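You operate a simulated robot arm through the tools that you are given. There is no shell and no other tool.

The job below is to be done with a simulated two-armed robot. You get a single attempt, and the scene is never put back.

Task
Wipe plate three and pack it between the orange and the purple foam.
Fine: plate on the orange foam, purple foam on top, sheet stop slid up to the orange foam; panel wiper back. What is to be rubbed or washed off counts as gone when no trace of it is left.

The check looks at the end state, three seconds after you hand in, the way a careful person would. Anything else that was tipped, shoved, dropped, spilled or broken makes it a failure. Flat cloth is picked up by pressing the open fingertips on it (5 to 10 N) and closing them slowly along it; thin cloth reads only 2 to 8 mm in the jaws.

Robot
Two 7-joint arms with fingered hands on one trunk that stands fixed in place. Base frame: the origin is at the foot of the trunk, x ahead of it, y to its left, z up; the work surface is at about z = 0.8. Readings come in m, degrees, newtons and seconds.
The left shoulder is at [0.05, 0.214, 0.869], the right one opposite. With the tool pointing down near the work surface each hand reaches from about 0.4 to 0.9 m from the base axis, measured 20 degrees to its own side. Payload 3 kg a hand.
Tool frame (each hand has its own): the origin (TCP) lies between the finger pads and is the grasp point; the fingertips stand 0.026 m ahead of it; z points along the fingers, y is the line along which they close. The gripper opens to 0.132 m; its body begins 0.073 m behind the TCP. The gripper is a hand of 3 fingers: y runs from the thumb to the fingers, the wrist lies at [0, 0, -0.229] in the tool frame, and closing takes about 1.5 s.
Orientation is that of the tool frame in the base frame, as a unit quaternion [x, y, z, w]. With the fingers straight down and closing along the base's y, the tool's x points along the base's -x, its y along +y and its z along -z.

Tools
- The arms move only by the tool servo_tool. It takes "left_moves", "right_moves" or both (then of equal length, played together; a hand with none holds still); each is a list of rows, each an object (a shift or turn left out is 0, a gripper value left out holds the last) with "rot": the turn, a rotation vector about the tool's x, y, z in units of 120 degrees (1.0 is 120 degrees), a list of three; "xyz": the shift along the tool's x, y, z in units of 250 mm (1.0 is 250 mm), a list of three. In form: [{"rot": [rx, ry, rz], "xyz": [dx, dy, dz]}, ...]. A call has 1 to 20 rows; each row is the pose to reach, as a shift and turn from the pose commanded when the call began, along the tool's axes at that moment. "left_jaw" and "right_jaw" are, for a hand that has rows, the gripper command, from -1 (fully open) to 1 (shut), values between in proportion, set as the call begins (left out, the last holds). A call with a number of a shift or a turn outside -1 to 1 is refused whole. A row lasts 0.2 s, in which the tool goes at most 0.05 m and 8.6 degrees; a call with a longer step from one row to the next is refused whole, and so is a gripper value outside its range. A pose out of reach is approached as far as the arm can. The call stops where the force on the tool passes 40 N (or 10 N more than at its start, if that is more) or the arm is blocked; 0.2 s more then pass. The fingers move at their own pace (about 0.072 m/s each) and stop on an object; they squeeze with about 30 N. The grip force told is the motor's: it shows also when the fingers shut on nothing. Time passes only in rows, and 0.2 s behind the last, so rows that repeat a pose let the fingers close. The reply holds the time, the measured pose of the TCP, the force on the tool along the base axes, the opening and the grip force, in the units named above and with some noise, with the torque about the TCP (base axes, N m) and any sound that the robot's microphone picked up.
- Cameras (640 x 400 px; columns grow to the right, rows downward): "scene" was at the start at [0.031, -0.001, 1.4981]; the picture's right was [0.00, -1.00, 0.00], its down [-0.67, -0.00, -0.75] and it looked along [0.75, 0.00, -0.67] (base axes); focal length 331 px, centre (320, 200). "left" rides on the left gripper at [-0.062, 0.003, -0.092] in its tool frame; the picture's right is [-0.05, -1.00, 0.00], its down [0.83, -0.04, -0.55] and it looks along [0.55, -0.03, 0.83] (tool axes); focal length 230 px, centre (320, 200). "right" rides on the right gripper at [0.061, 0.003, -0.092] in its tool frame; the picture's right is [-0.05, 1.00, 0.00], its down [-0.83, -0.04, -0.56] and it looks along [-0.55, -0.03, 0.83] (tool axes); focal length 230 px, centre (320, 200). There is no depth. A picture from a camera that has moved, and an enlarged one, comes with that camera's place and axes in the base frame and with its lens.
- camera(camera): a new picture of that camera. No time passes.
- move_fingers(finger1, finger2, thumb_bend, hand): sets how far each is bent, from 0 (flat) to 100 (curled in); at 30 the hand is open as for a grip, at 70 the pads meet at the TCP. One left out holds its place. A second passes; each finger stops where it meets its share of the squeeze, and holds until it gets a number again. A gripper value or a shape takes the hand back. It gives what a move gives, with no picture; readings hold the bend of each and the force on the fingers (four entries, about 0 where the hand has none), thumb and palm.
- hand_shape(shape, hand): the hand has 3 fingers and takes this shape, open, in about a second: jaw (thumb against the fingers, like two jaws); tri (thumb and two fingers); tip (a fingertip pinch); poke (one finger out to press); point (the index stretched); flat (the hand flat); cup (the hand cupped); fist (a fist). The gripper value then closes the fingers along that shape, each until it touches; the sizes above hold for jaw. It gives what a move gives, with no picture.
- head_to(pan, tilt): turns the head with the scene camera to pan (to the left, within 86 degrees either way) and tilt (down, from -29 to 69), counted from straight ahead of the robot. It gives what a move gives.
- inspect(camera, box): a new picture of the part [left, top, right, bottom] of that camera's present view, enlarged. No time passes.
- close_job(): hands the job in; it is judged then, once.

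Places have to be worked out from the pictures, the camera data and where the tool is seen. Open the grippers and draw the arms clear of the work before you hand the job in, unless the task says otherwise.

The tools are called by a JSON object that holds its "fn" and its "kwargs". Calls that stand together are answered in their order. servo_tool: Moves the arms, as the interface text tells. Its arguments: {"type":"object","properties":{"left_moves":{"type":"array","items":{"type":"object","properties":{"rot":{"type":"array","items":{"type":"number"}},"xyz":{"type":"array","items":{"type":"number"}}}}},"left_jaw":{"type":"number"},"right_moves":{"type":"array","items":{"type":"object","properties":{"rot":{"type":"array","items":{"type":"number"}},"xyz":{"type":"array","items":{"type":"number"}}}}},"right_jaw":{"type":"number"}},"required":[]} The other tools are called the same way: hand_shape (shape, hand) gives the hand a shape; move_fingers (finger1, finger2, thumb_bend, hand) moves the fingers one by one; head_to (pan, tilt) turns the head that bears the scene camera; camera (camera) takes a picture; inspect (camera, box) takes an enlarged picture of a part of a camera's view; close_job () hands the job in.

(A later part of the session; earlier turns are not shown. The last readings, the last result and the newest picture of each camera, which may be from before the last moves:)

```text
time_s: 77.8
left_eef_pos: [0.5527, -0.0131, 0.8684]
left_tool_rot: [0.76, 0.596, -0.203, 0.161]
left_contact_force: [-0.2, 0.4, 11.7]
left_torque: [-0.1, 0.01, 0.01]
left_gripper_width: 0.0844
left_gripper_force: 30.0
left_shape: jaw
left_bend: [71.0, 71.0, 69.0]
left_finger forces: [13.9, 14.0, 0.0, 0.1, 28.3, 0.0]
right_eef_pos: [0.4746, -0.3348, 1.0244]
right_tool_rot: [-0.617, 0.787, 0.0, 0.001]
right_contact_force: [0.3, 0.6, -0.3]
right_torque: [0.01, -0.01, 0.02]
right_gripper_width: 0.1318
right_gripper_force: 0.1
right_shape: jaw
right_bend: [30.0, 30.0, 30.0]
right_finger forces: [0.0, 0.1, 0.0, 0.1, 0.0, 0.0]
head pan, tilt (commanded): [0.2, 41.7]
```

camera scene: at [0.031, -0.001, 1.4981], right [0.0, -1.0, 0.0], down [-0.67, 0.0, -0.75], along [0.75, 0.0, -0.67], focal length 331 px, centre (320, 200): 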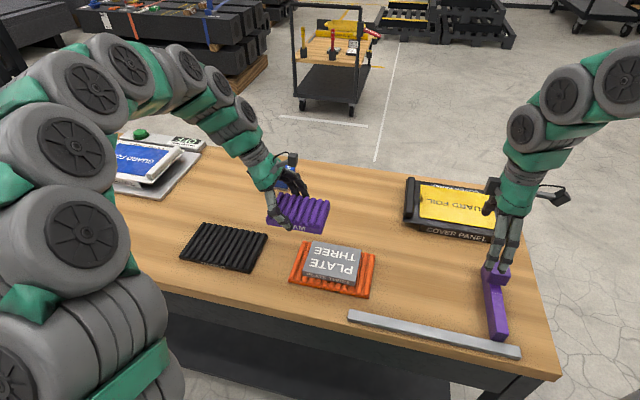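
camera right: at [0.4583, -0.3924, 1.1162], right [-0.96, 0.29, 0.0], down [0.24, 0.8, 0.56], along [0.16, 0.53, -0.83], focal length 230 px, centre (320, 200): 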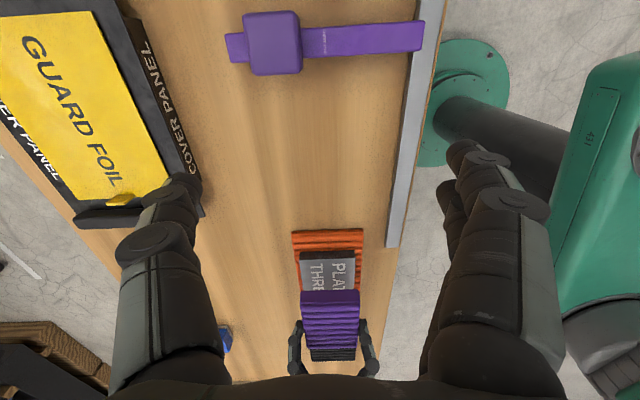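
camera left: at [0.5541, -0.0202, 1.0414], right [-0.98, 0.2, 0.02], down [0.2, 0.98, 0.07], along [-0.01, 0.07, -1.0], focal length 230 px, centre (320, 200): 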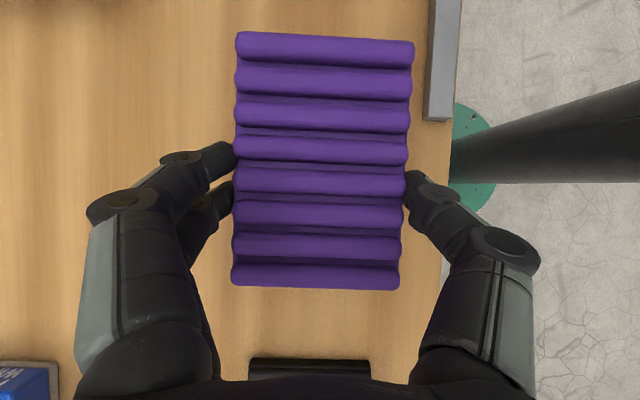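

Contact at 11.7 N. I back off 1 mm and open the left hand.

{"fn": "servo_tool", "kwargs": {"left_moves": [{"xyz": [-0.002, 0, -0.0035]}, {"xyz": [-0.002, 0, -0.0035]}]}}

{"fn": "servo_tool", "kwargs": {"left_jaw": -1, "left_moves": [{"xyz": [0, 0, 0]}, {"xyz": [0, 0, 0]}, {"xyz": [0, 0, 0]}, {"xyz": [0, 0, 0]}, {"xyz": [0, 0, 0]}, {"xyz": [0, 0, 0]}]}}

{"fn": "camera", "kwargs": {"camera": "left"}}

{"fn": "inspect", "kwargs": {"camera": "scene", "box": [285, 225, 385, 310]}}

```text
time_s: 78.4
left_eef_pos: [0.5522, -0.0131, 0.87]
left_tool_rot: [0.761, 0.595, -0.204, 0.159]
left_contact_force: [0.0, 0.9, -0.2]
left_torque: [-0.01, 0.01, 0.01]
left_gripper_width: 0.0843
left_gripper_force: 29.7
left_shape: jaw
left_bend: [71.0, 71.0, 68.0]
left_finger forces: [14.3, 14.1, 0.1, 0.0, 28.2, 0.0]
right_eef_pos: [0.4752, -0.3357, 1.0243]
right_tool_rot: [-0.617, 0.787, -0.001, -0.001]
right_contact_force: [0.0, -0.1, 0.2]
right_torque: [0.02, -0.01, -0.02]
right_gripper_width: 0.1318
right_gripper_force: 0.0
right_shape: jaw
right_bend: [30.0, 30.0, 30.0]
right_finger forces: [0.1, 0.0, 0.0, 0.0, 0.1, 0.1]
head pan, tilt (commanded): [0.2, 41.7]
```

```text
time_s: 79.8
left_eef_pos: [0.5526, -0.0135, 0.8706]
left_tool_rot: [0.76, 0.596, -0.203, 0.16]
left_contact_force: [-0.1, 0.8, -0.1]
left_torque: [0.01, 0.06, -0.02]
left_gripper_width: 0.1318
left_gripper_force: 0.1
left_shape: jaw
left_bend: [30.0, 30.0, 30.0]
left_finger forces: [0.0, 0.0, 0.0, 0.0, 0.0, 0.1]
right_eef_pos: [0.4753, -0.3349, 1.0251]
right_tool_rot: [-0.617, 0.787, 0.001, 0.0]
right_contact_force: [0.2, 0.0, -0.5]
right_torque: [0.01, -0.03, 0.01]
right_gripper_width: 0.1318
right_gripper_force: 0.0
right_shape: jaw
right_bend: [30.0, 30.0, 30.0]
right_finger forces: [0.0, 0.1, 0.1, 0.0, 0.0, 0.0]
head pan, tilt (commanded): [0.2, 41.7]
```

```text
taken
camera left: at [0.5536, -0.0201, 0.9816], right [-0.98, 0.2, 0.03], down [0.2, 0.98, 0.07], along [-0.01, 0.07, -1.0], focal length 230 px, centre (320, 200)
```

left: 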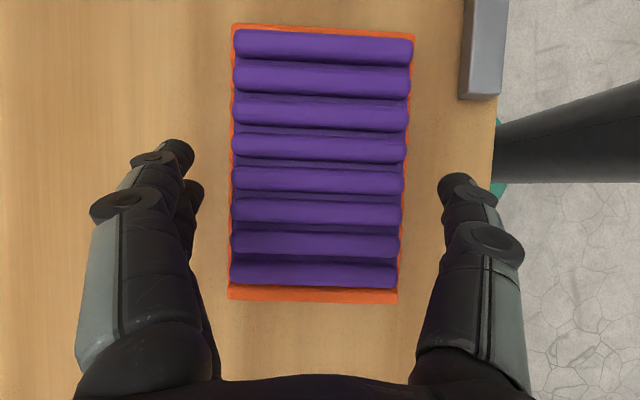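

```text
4.71 times, centred on (335, 268) of scene
camera zoom: at [0.031, -0.001, 1.4981], right [0.0, -1.0, 0.0], down [-0.67, 0.0, -0.75], along [0.75, 0.0, -0.67], focal length 1560 px, centre (249, -118)
```

zoom: 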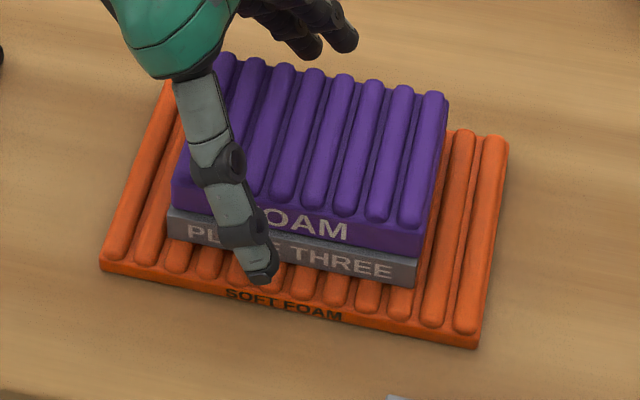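

Purple foam rests squarely on the plate. I withdraw the left hand back along its axis and park it on its own side.

{"fn": "servo_tool", "kwargs": {"left_moves": [{"xyz": [0, 0, -0.08]}, {"xyz": [0, 0, -0.18]}, {"xyz": [0, 0, -0.3]}, {"xyz": [0, 0, -0.44]}, {"xyz": [0, 0, -0.6]}, {"xyz": [0, 0, -0.6]}]}}

{"fn": "servo_tool", "kwargs": {"left_moves": [{"xyz": [0.0894, -0.0128, -0.1133]}, {"xyz": [0.1788, -0.0256, -0.2265]}, {"xyz": [0.2682, -0.0384, -0.3398]}, {"xyz": [0.3576, -0.0512, -0.4531]}, {"xyz": [0.447, -0.064, -0.5663]}, {"xyz": [0.5364, -0.0768, -0.6796]}, {"xyz": [0.5364, -0.0768, -0.6796]}]}}

{"fn": "camera", "kwargs": {"camera": "scene"}}

{"fn": "camera", "kwargs": {"camera": "right"}}

{"fn": "inspect", "kwargs": {"camera": "right", "box": [210, 0, 450, 120]}}

```text
time_s: 81.2
left_eef_pos: [0.5716, 0.0609, 1.0003]
left_tool_rot: [0.761, 0.596, -0.202, 0.16]
left_contact_force: [0.4, -1.3, -0.4]
left_torque: [0.02, 0.0, 0.01]
left_gripper_width: 0.1322
left_gripper_force: 0.0
left_shape: jaw
left_bend: [30.0, 30.0, 30.0]
left_finger forces: [0.1, 0.0, 0.0, 0.0, 0.0, 0.0]
right_eef_pos: [0.4741, -0.3343, 1.0233]
right_tool_rot: [-0.617, 0.787, 0.0, 0.0]
right_contact_force: [0.3, -0.2, 0.1]
right_torque: [0.02, 0.0, -0.03]
right_gripper_width: 0.1318
right_gripper_force: 0.1
right_shape: jaw
right_bend: [30.0, 30.0, 30.0]
right_finger forces: [0.1, 0.0, 0.0, 0.1, 0.0, 0.0]
head pan, tilt (commanded): [0.2, 41.7]
```

```text
time_s: 82.8
left_eef_pos: [0.6004, 0.2601, 1.0809]
left_tool_rot: [0.761, 0.595, -0.204, 0.159]
left_contact_force: [-0.6, 1.1, 0.1]
left_torque: [0.01, -0.02, 0.02]
left_gripper_width: 0.1319
left_gripper_force: 0.1
left_shape: jaw
left_bend: [30.0, 30.0, 30.0]
left_finger forces: [0.0, 0.0, 0.0, 0.0, 0.0, 0.1]
right_eef_pos: [0.4755, -0.3349, 1.0229]
right_tool_rot: [-0.617, 0.787, 0.0, 0.0]
right_contact_force: [-0.7, 0.9, -0.2]
right_torque: [0.01, -0.01, -0.04]
right_gripper_width: 0.132
right_gripper_force: 0.2
right_shape: jaw
right_bend: [30.0, 30.0, 30.0]
right_finger forces: [0.1, 0.0, 0.1, 0.0, 0.1, 0.0]
head pan, tilt (commanded): [0.2, 41.7]
```

```text
taken
camera scene: at [0.031, -0.001, 1.4981], right [0.0, -1.0, 0.0], down [-0.67, 0.0, -0.75], along [0.75, 0.0, -0.67], focal length 331 px, centre (320, 200)
```

scene: 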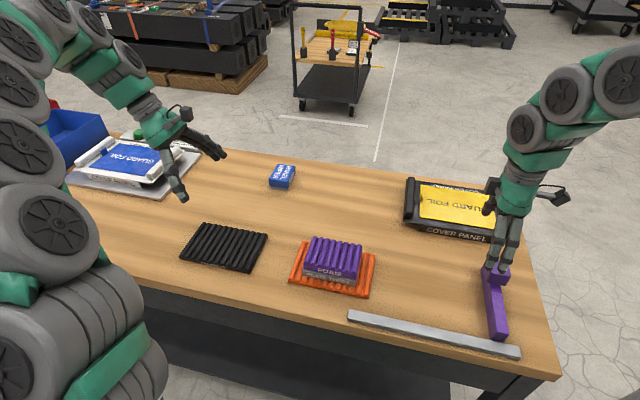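

```text
taken
camera right: at [0.4583, -0.3924, 1.1162], right [-0.96, 0.29, 0.0], down [0.24, 0.8, 0.56], along [0.16, 0.53, -0.83], focal length 230 px, centre (320, 200)
```

right: 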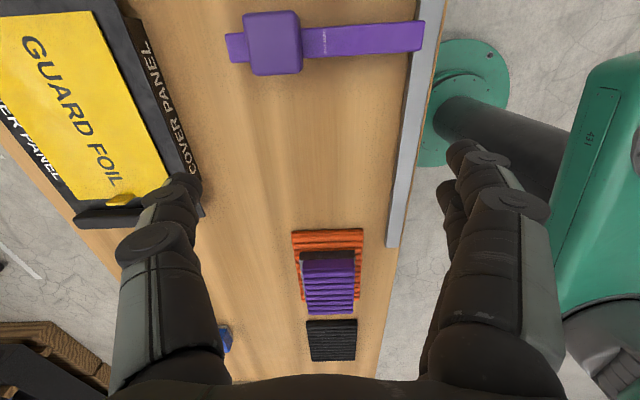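

```text
2.67 times, centred on (330, 60) of right
camera zoom: at [0.4583, -0.3924, 1.1162], right [-0.96, 0.29, 0.0], down [0.24, 0.8, 0.56], along [0.16, 0.53, -0.83], focal length 614 px, centre (293, 573)
```

zoom: 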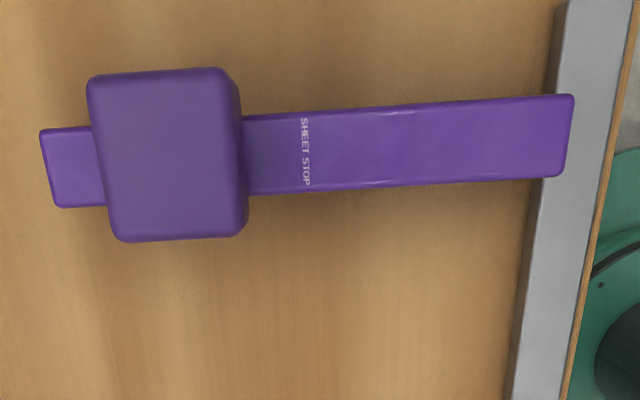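

The whole stack looks right. Now the stop: the right camera puts the knob centre near (0.497, −0.409), top z≈0.88, sitting centred on the 25 mm wide bar that butts against the rail. I move the right hand over the knob, fingers closing along the bar so none gets between stop and foam.

{"fn": "servo_tool", "kwargs": {"right_moves": [{"xyz": [0.05, -0.03, 0.03]}, {"xyz": [0.1, -0.06, 0.06]}, {"xyz": [0.15, -0.09, 0.09]}, {"xyz": [0.2, -0.12, 0.14]}, {"xyz": [0.24, -0.143, 0.21]}, {"xyz": [0.256, -0.152, 0.29]}, {"xyz": [0.256, -0.152, 0.354]}, {"xyz": [0.256, -0.152, 0.354]}]}}

{"fn": "camera", "kwargs": {"camera": "right"}}

{"fn": "inspect", "kwargs": {"camera": "scene", "box": [420, 200, 560, 360]}}

```text
time_s: 84.6
left_eef_pos: [0.6001, 0.2606, 1.0794]
left_tool_rot: [0.761, 0.596, -0.202, 0.16]
left_contact_force: [0.2, 0.4, -1.0]
left_torque: [0.0, 0.0, 0.0]
left_gripper_width: 0.132
left_gripper_force: 0.0
left_shape: jaw
left_bend: [30.0, 30.0, 30.0]
left_finger forces: [0.0, 0.0, 0.1, 0.0, 0.1, 0.0]
right_eef_pos: [0.4977, -0.4068, 0.9345]
right_tool_rot: [-0.617, 0.787, 0.0, 0.001]
right_contact_force: [0.3, -0.9, -0.4]
right_torque: [0.01, 0.0, -0.02]
right_gripper_width: 0.1322
right_gripper_force: 0.1
right_shape: jaw
right_bend: [30.0, 30.0, 30.0]
right_finger forces: [0.0, 0.0, 0.0, 0.1, 0.0, 0.1]
head pan, tilt (commanded): [0.2, 41.7]
```

```text
taken
camera right: at [0.4799, -0.4645, 1.0269], right [-0.96, 0.29, 0.0], down [0.24, 0.8, 0.56], along [0.16, 0.53, -0.83], focal length 230 px, centre (320, 200)
```

right: 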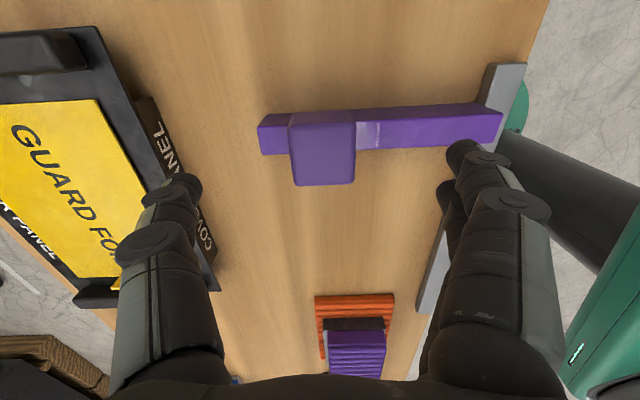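

```text
2.50 times, centred on (490, 280) of scene
camera zoom: at [0.031, -0.001, 1.4981], right [0.0, -1.0, 0.0], down [-0.67, 0.0, -0.75], along [0.75, 0.0, -0.67], focal length 829 px, centre (-105, 0)
```

zoom: 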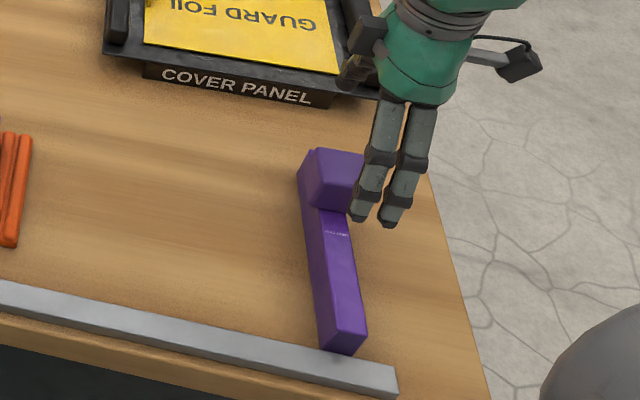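

The knob is 2–3 mm off the hand's centre; I correct that and descend so the pads enclose the knob with the tips just above the bar.

{"fn": "servo_tool", "kwargs": {"right_moves": [{"xyz": [-0.004, 0.006, 0.06]}, {"xyz": [-0.008, 0.011, 0.12]}, {"xyz": [-0.008, 0.011, 0.18]}, {"xyz": [-0.008, 0.011, 0.22]}, {"xyz": [-0.008, 0.011, 0.246]}, {"xyz": [-0.008, 0.011, 0.246]}]}}

{"fn": "camera", "kwargs": {"camera": "right"}}

{"fn": "inspect", "kwargs": {"camera": "scene", "box": [420, 200, 560, 360]}}

```text
time_s: 86.0
left_eef_pos: [0.6002, 0.2595, 1.0817]
left_tool_rot: [0.761, 0.595, -0.203, 0.16]
left_contact_force: [0.3, -1.4, -0.9]
left_torque: [0.01, 0.0, 0.02]
left_gripper_width: 0.132
left_gripper_force: 0.0
left_shape: jaw
left_bend: [30.0, 30.0, 30.0]
left_finger forces: [0.0, 0.1, 0.0, 0.1, 0.0, 0.1]
right_eef_pos: [0.4945, -0.4043, 0.8735]
right_tool_rot: [-0.616, 0.788, 0.001, 0.0]
right_contact_force: [1.0, 0.0, 0.2]
right_torque: [-0.04, -0.01, 0.03]
right_gripper_width: 0.132
right_gripper_force: 0.2
right_shape: jaw
right_bend: [30.0, 30.0, 30.0]
right_finger forces: [0.1, 0.0, 0.0, 0.0, 0.2, 0.1]
head pan, tilt (commanded): [0.2, 41.7]
```

```text
taken
camera right: at [0.4777, -0.4611, 0.9663], right [-0.96, 0.29, 0.0], down [0.24, 0.8, 0.56], along [0.16, 0.53, -0.83], focal length 230 px, centre (320, 200)
```

right: 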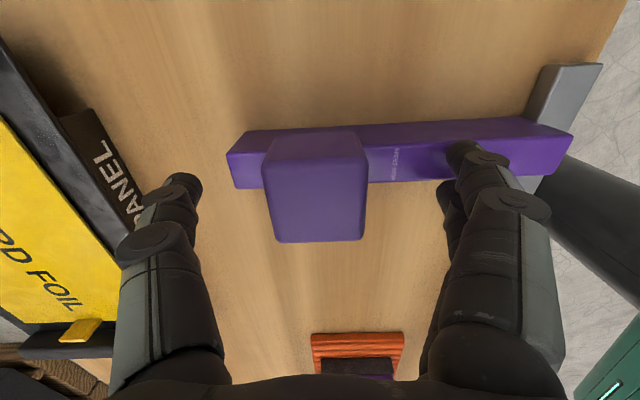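

```text
2.50 times, centred on (490, 280) of scene
camera zoom: at [0.031, -0.001, 1.4981], right [0.0, -1.0, 0.0], down [-0.67, 0.0, -0.75], along [0.75, 0.0, -0.67], focal length 829 px, centre (-105, 0)
```

zoom: 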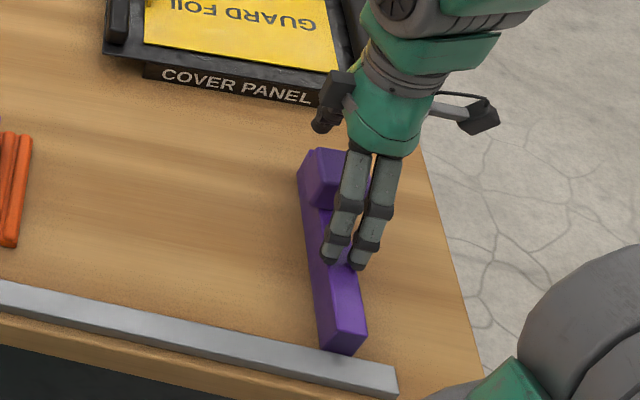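

Knob is centred between the pads within a millimetre. Closing on it.

{"fn": "servo_tool", "kwargs": {"right_jaw": 1, "right_moves": [{"xyz": [0, 0, 0]}, {"xyz": [0, 0, 0]}, {"xyz": [0, 0, 0]}, {"xyz": [0, 0, 0]}, {"xyz": [0, 0, 0]}, {"xyz": [0, 0, 0]}, {"xyz": [0, 0, 0]}, {"xyz": [0, 0, 0]}]}}

{"fn": "camera", "kwargs": {"camera": "right"}}

```text
time_s: 87.8
left_eef_pos: [0.5998, 0.2598, 1.0809]
left_tool_rot: [0.76, 0.596, -0.203, 0.161]
left_contact_force: [0.8, -0.2, 0.1]
left_torque: [-0.01, 0.03, 0.02]
left_gripper_width: 0.132
left_gripper_force: 0.0
left_shape: jaw
left_bend: [30.0, 30.0, 30.0]
left_finger forces: [0.2, 0.1, 0.0, 0.1, 0.0, 0.0]
right_eef_pos: [0.4941, -0.4038, 0.8747]
right_tool_rot: [-0.616, 0.788, 0.0, 0.0]
right_contact_force: [-0.5, 0.8, -3.6]
right_torque: [-0.02, 0.0, 0.04]
right_gripper_width: 0.0388
right_gripper_force: 30.1
right_shape: jaw
right_bend: [73.0, 73.0, 70.0]
right_finger forces: [13.8, 13.8, 0.0, 0.0, 27.2, 0.0]
head pan, tilt (commanded): [0.2, 41.7]
```

```text
taken
camera right: at [0.4776, -0.461, 0.9663], right [-0.96, 0.29, 0.0], down [0.24, 0.8, 0.56], along [0.16, 0.53, -0.83], focal length 230 px, centre (320, 200)
```

right: 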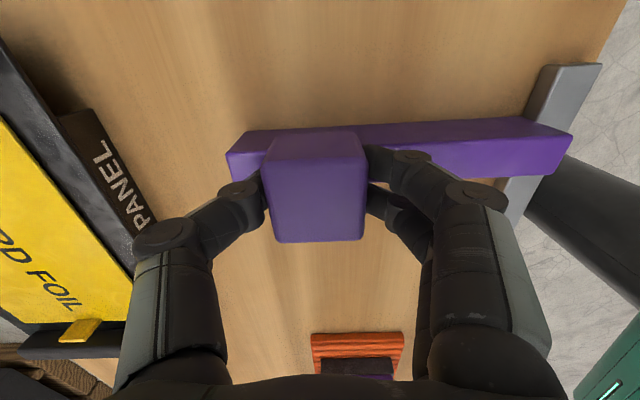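

Gripped (39 mm). I slide it 4 cm along the rail first and watch the forces.

{"fn": "servo_tool", "kwargs": {"right_moves": [{"xyz": [-0.04, 0, 0]}, {"xyz": [-0.08, 0, 0]}, {"xyz": [-0.12, 0, 0]}, {"xyz": [-0.16, 0, 0]}, {"xyz": [-0.16, 0, 0]}]}}

{"fn": "camera", "kwargs": {"camera": "right"}}

{"fn": "inspect", "kwargs": {"camera": "scene", "box": [340, 200, 560, 380]}}

```text
time_s: 89.0
left_eef_pos: [0.5995, 0.2598, 1.0804]
left_tool_rot: [0.76, 0.595, -0.204, 0.16]
left_contact_force: [-0.4, -0.2, 0.3]
left_torque: [-0.02, 0.01, -0.01]
left_gripper_width: 0.1319
left_gripper_force: 0.0
left_shape: jaw
left_bend: [30.0, 30.0, 30.0]
left_finger forces: [0.0, 0.0, 0.0, 0.0, 0.0, 0.0]
right_eef_pos: [0.5038, -0.3648, 0.8741]
right_tool_rot: [-0.617, 0.787, 0.0, 0.0]
right_contact_force: [2.5, -1.2, -10.4]
right_torque: [-0.04, 0.0, 0.01]
right_gripper_width: 0.0386
right_gripper_force: 29.9
right_shape: jaw
right_bend: [73.0, 73.0, 70.0]
right_finger forces: [13.3, 13.3, 0.0, 0.0, 29.4, 0.0]
head pan, tilt (commanded): [0.2, 41.7]
```

```text
taken
camera right: at [0.487, -0.4217, 0.9667], right [-0.96, 0.29, 0.0], down [0.24, 0.8, 0.55], along [0.16, 0.53, -0.83], focal length 230 px, centre (320, 200)
```

right: 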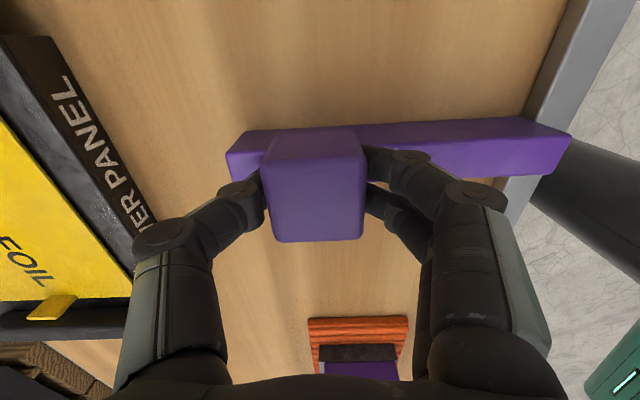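

```text
2.22 times, centred on (450, 290) of scene
camera zoom: at [0.0311, -0.0011, 1.4981], right [0.0, -1.0, 0.0], down [-0.67, 0.0, -0.75], along [0.75, 0.0, -0.67], focal length 736 px, centre (31, 0)
```

zoom: 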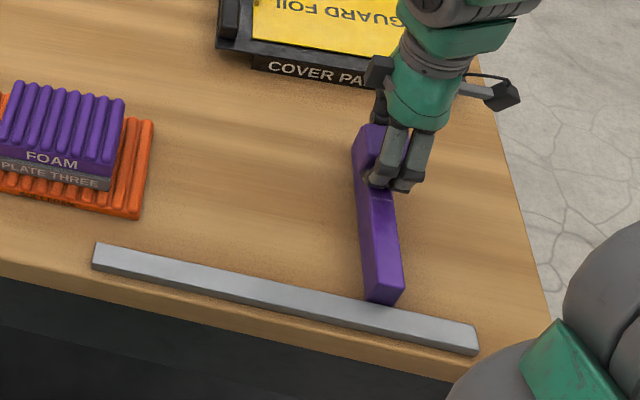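

It slides smoothly along the rail, but I am pulling up slightly (−10 N), so I lower 1 mm while sliding on another 15 cm.

{"fn": "servo_tool", "kwargs": {"right_moves": [{"xyz": [-0.04, 0, 0.004]}, {"xyz": [-0.11, 0, 0.005]}, {"xyz": [-0.18, 0, 0.005]}, {"xyz": [-0.25, 0, 0.005]}, {"xyz": [-0.32, 0, 0.005]}, {"xyz": [-0.39, 0, 0.005]}, {"xyz": [-0.46, 0, 0.005]}, {"xyz": [-0.53, 0, 0.005]}, {"xyz": [-0.6, 0, 0.005]}, {"xyz": [-0.6, 0, 0.005]}]}}

{"fn": "camera", "kwargs": {"camera": "right"}}

{"fn": "inspect", "kwargs": {"camera": "scene", "box": [280, 220, 480, 370]}}

{"fn": "camera", "kwargs": {"camera": "scene"}}

```text
time_s: 91.2
left_eef_pos: [0.5994, 0.2597, 1.0814]
left_tool_rot: [0.761, 0.596, -0.203, 0.16]
left_contact_force: [-0.1, 0.2, 0.5]
left_torque: [0.01, 0.02, -0.03]
left_gripper_width: 0.1322
left_gripper_force: 0.1
left_shape: jaw
left_bend: [30.0, 30.0, 30.0]
left_finger forces: [0.1, 0.0, 0.0, 0.0, 0.0, 0.0]
right_eef_pos: [0.5396, -0.2193, 0.8713]
right_tool_rot: [-0.616, 0.788, 0.0, 0.0]
right_contact_force: [-5.8, 1.3, 20.5]
right_torque: [0.05, 0.24, 0.03]
right_gripper_width: 0.0393
right_gripper_force: 30.4
right_shape: jaw
right_bend: [74.0, 74.0, 71.0]
right_finger forces: [17.5, 17.5, 0.1, 0.1, 29.4, 0.0]
head pan, tilt (commanded): [0.2, 41.7]
```

```text
taken
camera right: at [0.5234, -0.2766, 0.9647], right [-0.96, 0.29, 0.0], down [0.24, 0.8, 0.56], along [0.16, 0.53, -0.83], focal length 230 px, centre (320, 200)
```

right: 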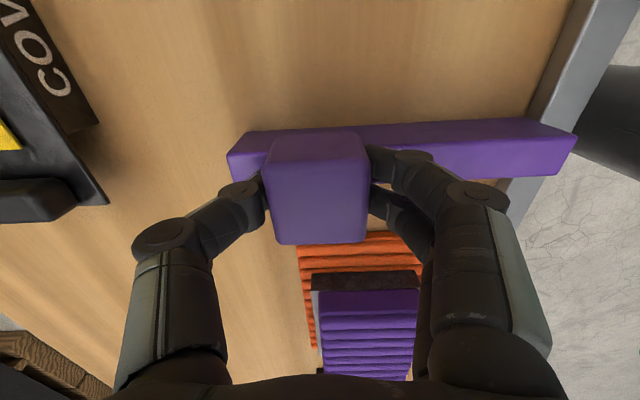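

```text
2.67 times, centred on (380, 295) of scene
camera zoom: at [0.0307, -0.0009, 1.4981], right [0.0, -1.0, 0.0], down [-0.67, 0.0, -0.75], along [0.75, 0.0, -0.67], focal length 884 px, centre (160, -53)
```

zoom: 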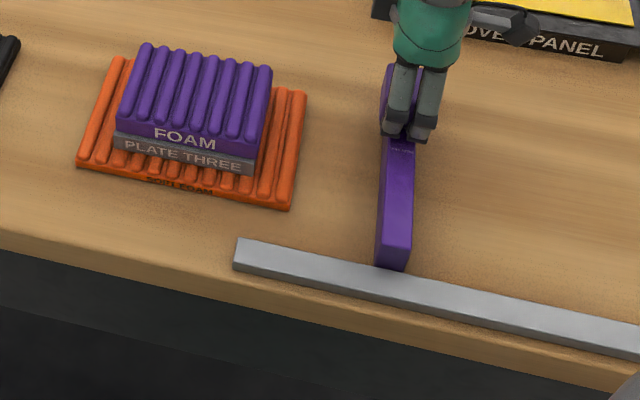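

```text
taken
camera scene: at [0.0307, -0.0009, 1.4981], right [0.0, -1.0, 0.0], down [-0.67, 0.0, -0.75], along [0.75, 0.0, -0.67], focal length 331 px, centre (320, 200)
```

scene: 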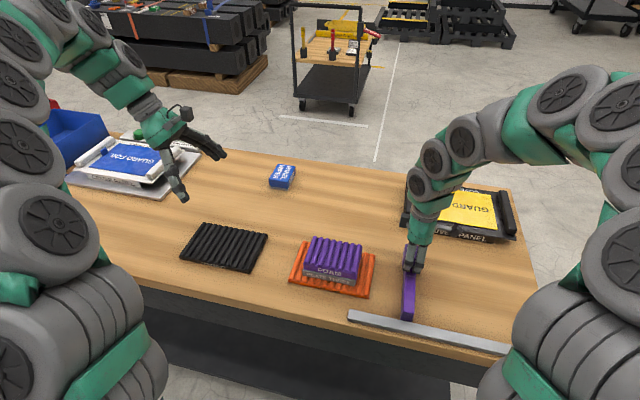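

Gap to the orange foam is now ~75–79 mm by arm and picture. I take off the downward press (raise 0.8 mm) and slide 6 cm more.

{"fn": "servo_tool", "kwargs": {"right_moves": [{"xyz": [0, 0, -0.0033]}, {"xyz": [-0.05, 0, -0.0033]}, {"xyz": [-0.1, 0, -0.0033]}, {"xyz": [-0.15, 0, -0.0033]}, {"xyz": [-0.2, 0, -0.0033]}, {"xyz": [-0.24, 0, -0.0033]}, {"xyz": [-0.24, 0, -0.0033]}]}}

{"fn": "camera", "kwargs": {"camera": "right"}}

{"fn": "inspect", "kwargs": {"camera": "scene", "box": [310, 230, 430, 330]}}

{"fn": "camera", "kwargs": {"camera": "left"}}

```text
time_s: 92.8
left_eef_pos: [0.5996, 0.2592, 1.0802]
left_tool_rot: [0.761, 0.595, -0.203, 0.16]
left_contact_force: [0.6, 0.2, -0.1]
left_torque: [0.01, 0.02, 0.01]
left_gripper_width: 0.132
left_gripper_force: 0.0
left_shape: jaw
left_bend: [30.0, 30.0, 30.0]
left_finger forces: [0.0, 0.0, 0.0, 0.0, 0.0, 0.0]
right_eef_pos: [0.5541, -0.1612, 0.8733]
right_tool_rot: [-0.616, 0.788, 0.0, 0.0]
right_contact_force: [0.9, -1.3, -8.8]
right_torque: [-0.05, 0.0, 0.04]
right_gripper_width: 0.0387
right_gripper_force: 30.7
right_shape: jaw
right_bend: [74.0, 74.0, 70.0]
right_finger forces: [13.7, 13.9, 0.1, 0.0, 29.0, 0.0]
head pan, tilt (commanded): [0.2, 41.7]
```

```text
taken
camera right: at [0.5369, -0.2185, 0.9664], right [-0.96, 0.29, 0.0], down [0.24, 0.8, 0.56], along [0.16, 0.53, -0.83], focal length 230 px, centre (320, 200)
```

right: 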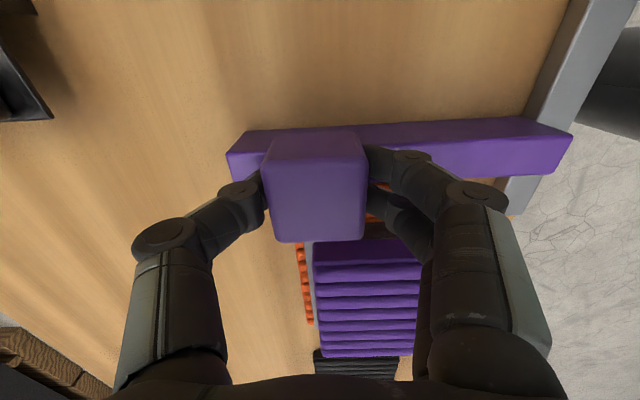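

```text
4.00 times, centred on (370, 280) of scene
camera zoom: at [0.0311, -0.001, 1.4981], right [0.0, -1.0, 0.0], down [-0.67, 0.0, -0.75], along [0.75, 0.0, -0.67], focal length 1326 px, centre (120, -120)
```

zoom: 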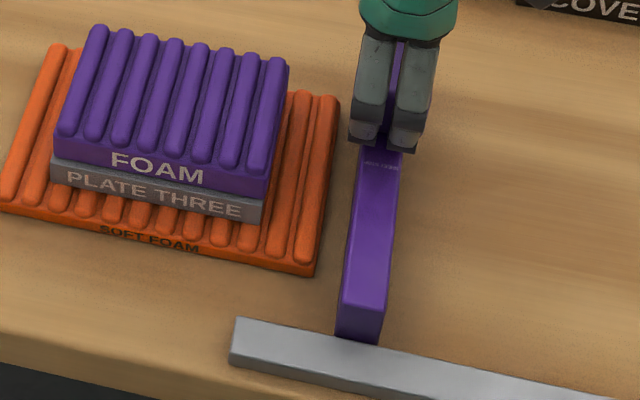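

```text
taken
camera left: at [0.6011, 0.2533, 1.1915], right [-0.98, 0.2, 0.03], down [0.2, 0.98, 0.07], along [-0.01, 0.07, -1.0], focal length 230 px, centre (320, 200)
```

left: 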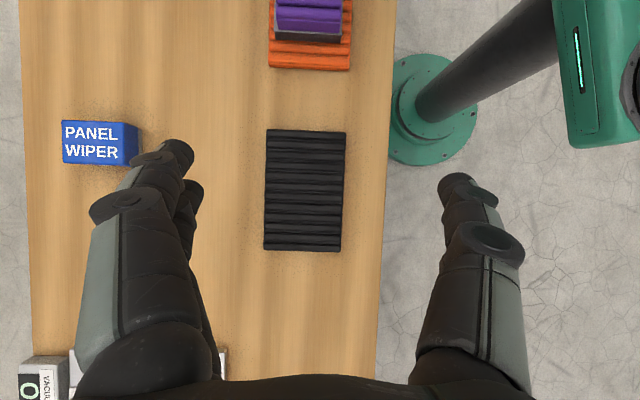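

About 15 mm of gap left by both measures. I slide 11 mm more, slowly.

{"fn": "servo_tool", "kwargs": {"right_moves": [{"xyz": [-0.01, 0, 0.001]}, {"xyz": [-0.02, 0, 0.0014]}, {"xyz": [-0.03, 0, 0.0014]}, {"xyz": [-0.038, 0, 0.0014]}, {"xyz": [-0.044, 0, 0.0014]}, {"xyz": [-0.044, 0, 0.0014]}]}}

{"fn": "inspect", "kwargs": {"camera": "scene", "box": [360, 245, 420, 320]}}

{"fn": "inspect", "kwargs": {"camera": "right", "box": [280, 130, 460, 260]}}

```text
time_s: 94.2
left_eef_pos: [0.599, 0.2603, 1.0803]
left_tool_rot: [0.761, 0.595, -0.203, 0.16]
left_contact_force: [-0.8, 0.4, 0.4]
left_torque: [0.0, -0.01, -0.01]
left_gripper_width: 0.1318
left_gripper_force: 0.1
left_shape: jaw
left_bend: [30.0, 30.0, 30.0]
left_finger forces: [0.0, 0.1, 0.0, 0.0, 0.0, 0.0]
right_eef_pos: [0.5557, -0.1508, 0.8728]
right_tool_rot: [-0.617, 0.787, 0.0, 0.0]
right_contact_force: [-4.3, -0.3, 11.8]
right_torque: [0.01, 0.19, 0.01]
right_gripper_width: 0.0391
right_gripper_force: 30.2
right_shape: jaw
right_bend: [74.0, 74.0, 70.0]
right_finger forces: [16.8, 16.8, 0.0, 0.0, 28.8, 0.1]
head pan, tilt (commanded): [0.2, 41.7]
```

```text
5.33 times, centred on (390, 282) of scene
camera zoom: at [0.0308, -0.0009, 1.4981], right [0.0, -1.0, 0.0], down [-0.67, 0.0, -0.75], along [0.75, 0.0, -0.67], focal length 1768 px, centre (-53, -240)
```

zoom: 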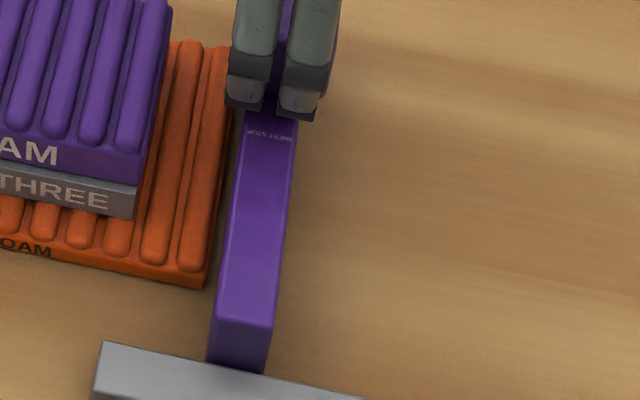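

```text
3.08 times, centred on (370, 195) of right
camera zoom: at [0.5399, -0.2077, 0.9653], right [-0.96, 0.29, 0.0], down [0.24, 0.8, 0.56], along [0.16, 0.53, -0.83], focal length 708 px, centre (166, 215)
```

zoom: 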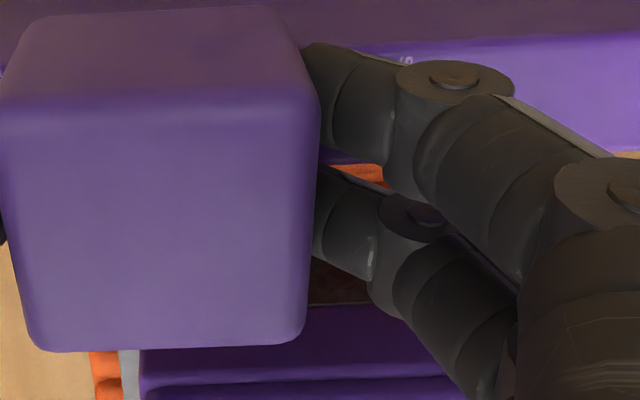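

About 4–5 mm remain. I creep 3 mm further and re-check.

{"fn": "servo_tool", "kwargs": {"right_moves": [{"xyz": [-0.002, 0, -0.001]}, {"xyz": [-0.005, 0, -0.001]}, {"xyz": [-0.009, 0, -0.001]}, {"xyz": [-0.012, 0, -0.001]}, {"xyz": [-0.012, 0, -0.001]}]}}

{"fn": "inspect", "kwargs": {"camera": "scene", "box": [360, 245, 420, 320]}}

{"fn": "inspect", "kwargs": {"camera": "scene", "box": [385, 270, 409, 300]}}

```text
time_s: 95.4
left_eef_pos: [0.5995, 0.2603, 1.0795]
left_tool_rot: [0.76, 0.596, -0.203, 0.161]
left_contact_force: [-0.5, 0.0, -0.1]
left_torque: [0.0, 0.02, 0.06]
left_gripper_width: 0.1322
left_gripper_force: 0.0
left_shape: jaw
left_bend: [30.0, 30.0, 30.0]
left_finger forces: [0.0, 0.0, 0.0, 0.1, 0.1, 0.0]
right_eef_pos: [0.5561, -0.1475, 0.8727]
right_tool_rot: [-0.617, 0.787, 0.0, 0.0]
right_contact_force: [-0.5, -2.7, 0.5]
right_torque: [-0.02, 0.06, 0.0]
right_gripper_width: 0.039
right_gripper_force: 29.9
right_shape: jaw
right_bend: [74.0, 74.0, 70.0]
right_finger forces: [15.0, 14.9, 0.0, 0.1, 29.9, 0.0]
head pan, tilt (commanded): [0.2, 41.7]
```

```text
5.33 times, centred on (390, 282) of scene
camera zoom: at [0.031, -0.001, 1.4981], right [0.0, -1.0, 0.0], down [-0.67, 0.0, -0.75], along [0.75, 0.0, -0.67], focal length 1768 px, centre (-53, -240)
```

zoom: 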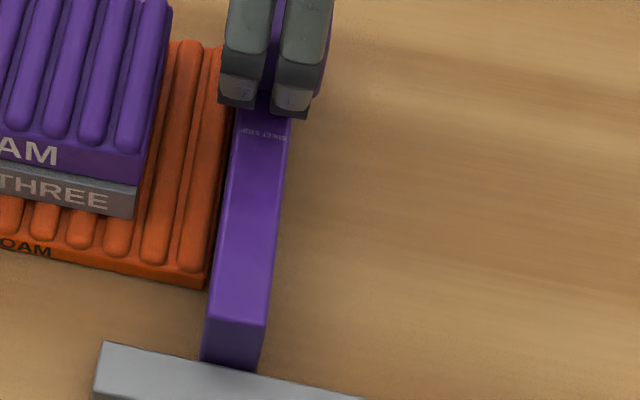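

```text
13.33 times, centred on (397, 285) of scene
camera zoom: at [0.031, -0.001, 1.4981], right [0.0, -1.0, 0.0], down [-0.67, 0.0, -0.75], along [0.75, 0.0, -0.67], focal length 4419 px, centre (-707, -933)
```

zoom: 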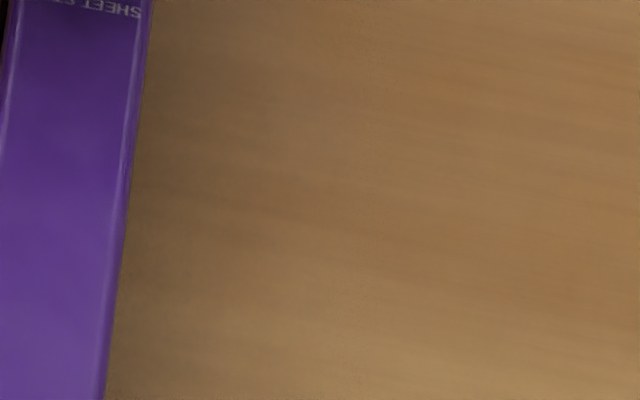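

Roughly 1–3 mm left. I zoom right at the gap between foam corner and bar.

{"fn": "inspect", "kwargs": {"camera": "scene", "box": [358, 280, 382, 312]}}

{"fn": "inspect", "kwargs": {"camera": "scene", "box": [360, 258, 388, 293]}}

```text
12.50 times, centred on (370, 296) of scene
camera zoom: at [0.031, -0.001, 1.4981], right [0.0, -1.0, 0.0], down [-0.67, 0.0, -0.75], along [0.75, 0.0, -0.67], focal length 4143 px, centre (-305, -1000)
```

zoom: 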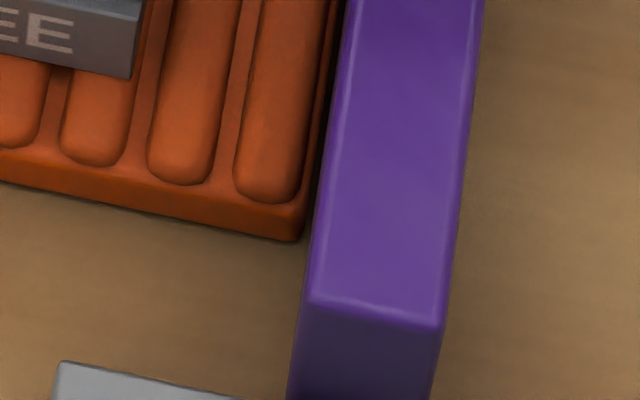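

```text
11.43 times, centred on (374, 276) of scene
camera zoom: at [0.031, -0.001, 1.4981], right [0.0, -1.0, 0.0], down [-0.67, 0.0, -0.75], along [0.75, 0.0, -0.67], focal length 3788 px, centre (-297, -663)
```

zoom: 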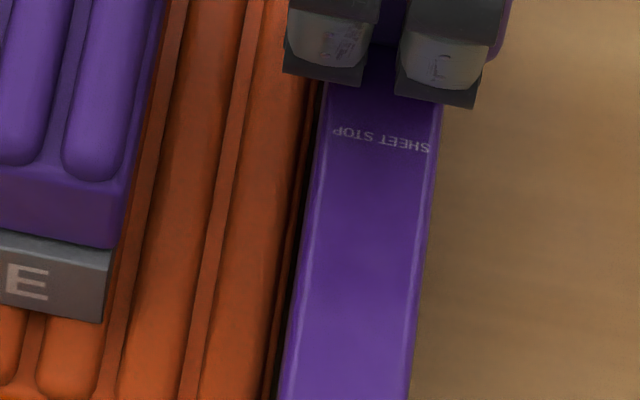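

About 2 mm to go. I creep 1 mm at a time.

{"fn": "servo_tool", "kwargs": {"right_moves": [{"xyz": [-0.002, 0, 0]}, {"xyz": [-0.004, 0, 0]}, {"xyz": [-0.005, 0, 0]}, {"xyz": [-0.005, 0, 0]}]}}

{"fn": "inspect", "kwargs": {"camera": "scene", "box": [358, 280, 382, 312]}}

```text
time_s: 96.4
left_eef_pos: [0.6001, 0.2601, 1.0806]
left_tool_rot: [0.761, 0.595, -0.202, 0.16]
left_contact_force: [0.0, -0.1, 0.4]
left_torque: [-0.01, -0.02, -0.02]
left_gripper_width: 0.1319
left_gripper_force: 0.0
left_shape: jaw
left_bend: [30.0, 30.0, 30.0]
left_finger forces: [0.0, 0.0, 0.0, 0.1, 0.0, 0.0]
right_eef_pos: [0.5572, -0.147, 0.873]
right_tool_rot: [-0.617, 0.787, 0.001, 0.0]
right_contact_force: [-2.8, -1.4, 0.8]
right_torque: [0.01, 0.09, 0.02]
right_gripper_width: 0.0391
right_gripper_force: 29.9
right_shape: jaw
right_bend: [74.0, 74.0, 70.0]
right_finger forces: [15.9, 15.9, 0.1, 0.0, 28.8, 0.0]
head pan, tilt (commanded): [0.2, 41.7]
```

```text
12.50 times, centred on (370, 296) of scene
camera zoom: at [0.0309, -0.001, 1.4981], right [0.0, -1.0, 0.0], down [-0.67, 0.0, -0.75], along [0.75, 0.0, -0.67], focal length 4143 px, centre (-305, -1000)
```

zoom: 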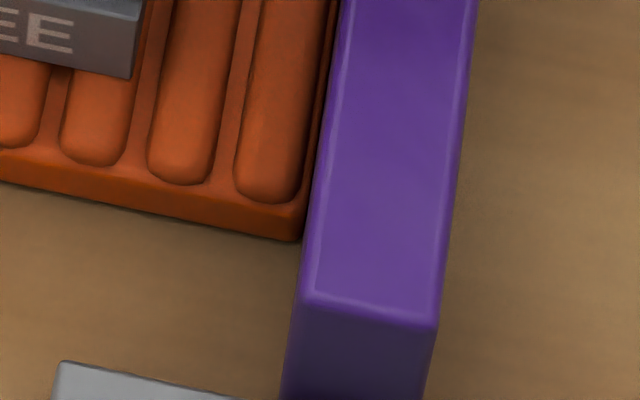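

Less than 1 mm left; one more 0.75 mm step to bring it right against the foam.

{"fn": "servo_tool", "kwargs": {"right_moves": [{"xyz": [-0.0015, 0, 0]}, {"xyz": [-0.003, 0, 0]}, {"xyz": [-0.003, 0, 0]}]}}

{"fn": "inspect", "kwargs": {"camera": "scene", "box": [358, 280, 382, 312]}}

{"fn": "inspect", "kwargs": {"camera": "scene", "box": [280, 230, 392, 305]}}

```text
time_s: 97.2
left_eef_pos: [0.5994, 0.2607, 1.0797]
left_tool_rot: [0.76, 0.596, -0.203, 0.16]
left_contact_force: [0.1, -0.6, 0.2]
left_torque: [0.02, 0.02, 0.0]
left_gripper_width: 0.132
left_gripper_force: 0.0
left_shape: jaw
left_bend: [30.0, 30.0, 30.0]
left_finger forces: [0.0, 0.1, 0.0, 0.0, 0.0, 0.0]
right_eef_pos: [0.5577, -0.1462, 0.8738]
right_tool_rot: [-0.616, 0.788, 0.001, 0.0]
right_contact_force: [-2.2, -3.7, 3.8]
right_torque: [-0.07, 0.09, 0.0]
right_gripper_width: 0.039
right_gripper_force: 29.9
right_shape: jaw
right_bend: [74.0, 74.0, 70.0]
right_finger forces: [15.7, 15.7, 0.0, 0.0, 29.5, 0.0]
head pan, tilt (commanded): [0.2, 41.7]
```

```text
12.50 times, centred on (370, 296) of scene
camera zoom: at [0.0309, -0.001, 1.4981], right [0.0, -1.0, 0.0], down [-0.67, 0.0, -0.75], along [0.75, 0.0, -0.67], focal length 4143 px, centre (-305, -1000)
```

zoom: 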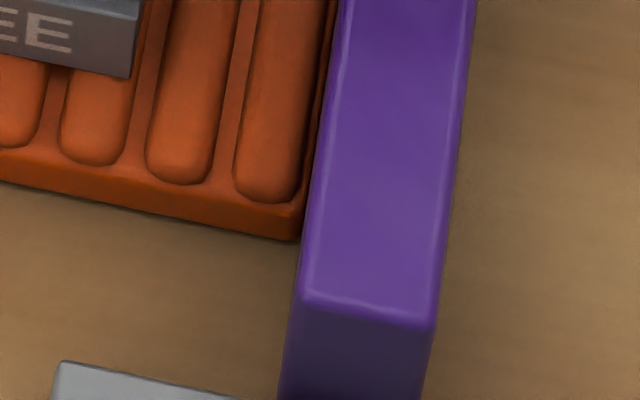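

```text
5.33 times, centred on (336, 268) of scene
camera zoom: at [0.0309, -0.001, 1.4981], right [0.0, -1.0, 0.0], down [-0.67, 0.0, -0.75], along [0.75, 0.0, -0.67], focal length 1768 px, centre (235, -160)
```

zoom: 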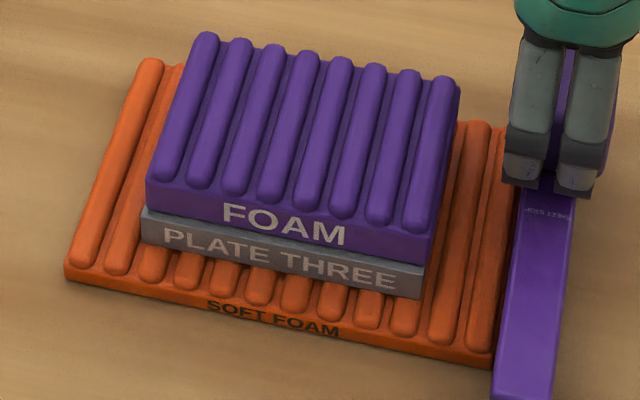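

The bar now touches the foam edge (about 4 N along the slide), and the foam has not shifted noticeably. I open the right hand.

{"fn": "servo_tool", "kwargs": {"right_jaw": -1, "right_moves": [{"xyz": [0, 0, 0]}, {"xyz": [0, 0, 0]}, {"xyz": [0, 0, 0]}, {"xyz": [0, 0, 0]}, {"xyz": [0, 0, 0]}, {"xyz": [0, 0, 0]}, {"xyz": [0, 0, 0]}, {"xyz": [0, 0, 0]}]}}

{"fn": "camera", "kwargs": {"camera": "right"}}

{"fn": "inspect", "kwargs": {"camera": "scene", "box": [358, 280, 382, 312]}}

```text
time_s: 97.7
left_eef_pos: [0.5995, 0.2599, 1.0808]
left_tool_rot: [0.761, 0.595, -0.204, 0.159]
left_contact_force: [-0.2, 0.5, 0.0]
left_torque: [0.02, 0.02, 0.0]
left_gripper_width: 0.1319
left_gripper_force: 0.0
left_shape: jaw
left_bend: [30.0, 30.0, 30.0]
left_finger forces: [0.0, 0.0, 0.0, 0.0, 0.1, 0.0]
right_eef_pos: [0.5615, -0.1457, 0.8754]
right_tool_rot: [-0.617, 0.787, -0.002, 0.005]
right_contact_force: [-0.1, -0.1, -0.2]
right_torque: [0.01, 0.03, 0.03]
right_gripper_width: 0.132
right_gripper_force: 0.1
right_shape: jaw
right_bend: [30.0, 30.0, 30.0]
right_finger forces: [0.0, 0.0, 0.0, 0.0, 0.1, 0.0]
head pan, tilt (commanded): [0.2, 41.7]
stopped in row 2 (right hand): the force on the tool passed its limit at 54 N (the readings are from after the stop); the commanded pose is now the measured one
```

```text
taken
camera right: at [0.543, -0.2033, 0.9685], right [-0.96, 0.29, -0.01], down [0.24, 0.8, 0.56], along [0.17, 0.53, -0.83], focal length 230 px, centre (320, 200)
```

right: 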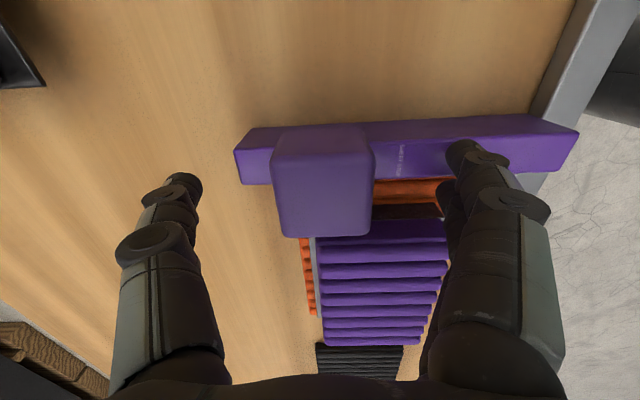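

```text
12.50 times, centred on (370, 296) of scene
camera zoom: at [0.0311, -0.001, 1.4981], right [0.0, -1.0, 0.0], down [-0.67, 0.0, -0.75], along [0.75, 0.0, -0.67], focal length 4143 px, centre (-305, -1000)
```

zoom: 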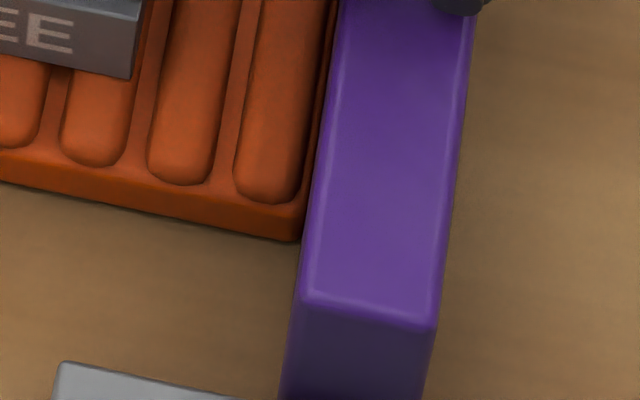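

The fingers brushed the bar as they opened, but the bar and foam positions look unchanged and the hand is free. I lift straight up slowly.

{"fn": "servo_tool", "kwargs": {"right_moves": [{"xyz": [0, 0, -0.03]}, {"xyz": [0, 0, -0.08]}, {"xyz": [0, 0, -0.16]}, {"xyz": [0, 0, -0.26]}, {"xyz": [0, 0, -0.38]}, {"xyz": [0, 0, -0.52]}, {"xyz": [0, 0, -0.66]}, {"xyz": [0.1, 0, -0.74]}, {"xyz": [0.24, 0, -0.78]}, {"xyz": [0.4, 0, -0.78]}, {"xyz": [0.56, 0, -0.78]}, {"xyz": [0.72, 0, -0.78]}, {"xyz": [0.72, 0, -0.78]}]}}

{"fn": "camera", "kwargs": {"camera": "scene"}}

{"fn": "inspect", "kwargs": {"camera": "scene", "box": [270, 220, 430, 340]}}

{"fn": "camera", "kwargs": {"camera": "right"}}

```text
time_s: 100.5
left_eef_pos: [0.6, 0.2593, 1.0804]
left_tool_rot: [0.761, 0.595, -0.204, 0.159]
left_contact_force: [0.3, 0.3, 0.4]
left_torque: [0.0, 0.02, -0.03]
left_gripper_width: 0.1319
left_gripper_force: 0.1
left_shape: jaw
left_bend: [30.0, 30.0, 30.0]
left_finger forces: [0.0, 0.1, 0.0, 0.0, 0.1, 0.0]
right_eef_pos: [0.5158, -0.3203, 1.0683]
right_tool_rot: [-0.617, 0.787, -0.002, 0.004]
right_contact_force: [-0.1, 0.2, 0.2]
right_torque: [0.03, 0.07, 0.0]
right_gripper_width: 0.1324
right_gripper_force: 0.0
right_shape: jaw
right_bend: [30.0, 30.0, 30.0]
right_finger forces: [0.1, 0.0, 0.1, 0.1, 0.0, 0.1]
head pan, tilt (commanded): [0.2, 41.7]
```

```text
taken
camera scene: at [0.031, -0.001, 1.4981], right [0.0, -1.0, 0.0], down [-0.67, 0.0, -0.75], along [0.75, 0.0, -0.67], focal length 331 px, centre (320, 200)
```

scene: 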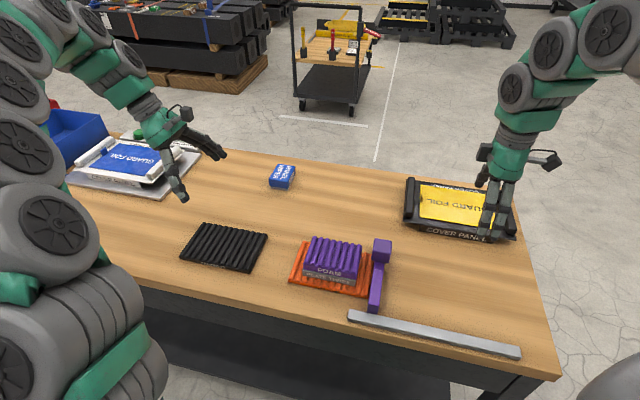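

```text
3.33 times, centred on (350, 280) of scene
camera zoom: at [0.031, -0.001, 1.4981], right [0.0, -1.0, 0.0], down [-0.67, 0.0, -0.75], along [0.75, 0.0, -0.67], focal length 1105 px, centre (220, -67)
```

zoom: 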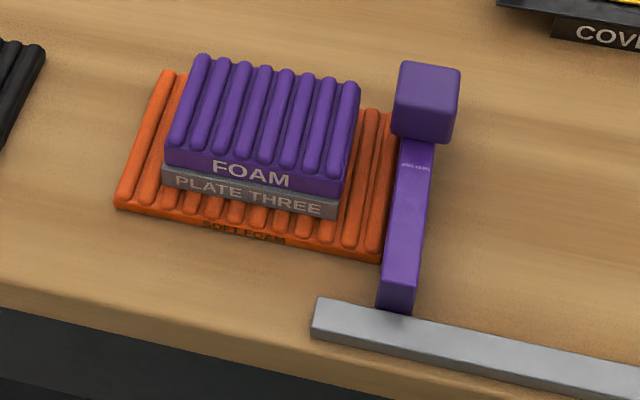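

```text
taken
camera right: at [0.4977, -0.378, 1.1601], right [-0.96, 0.29, -0.01], down [0.24, 0.8, 0.56], along [0.17, 0.53, -0.83], focal length 230 px, centre (320, 200)
```

right: 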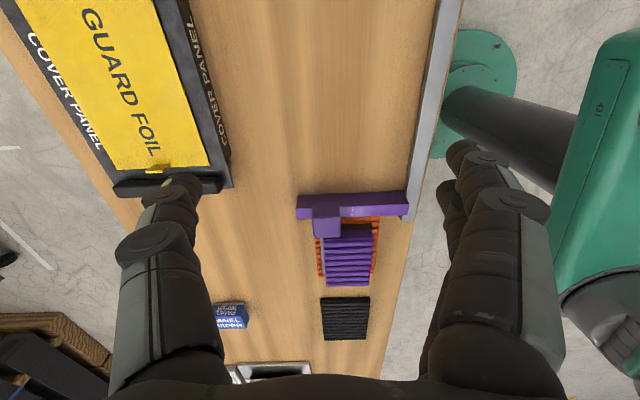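

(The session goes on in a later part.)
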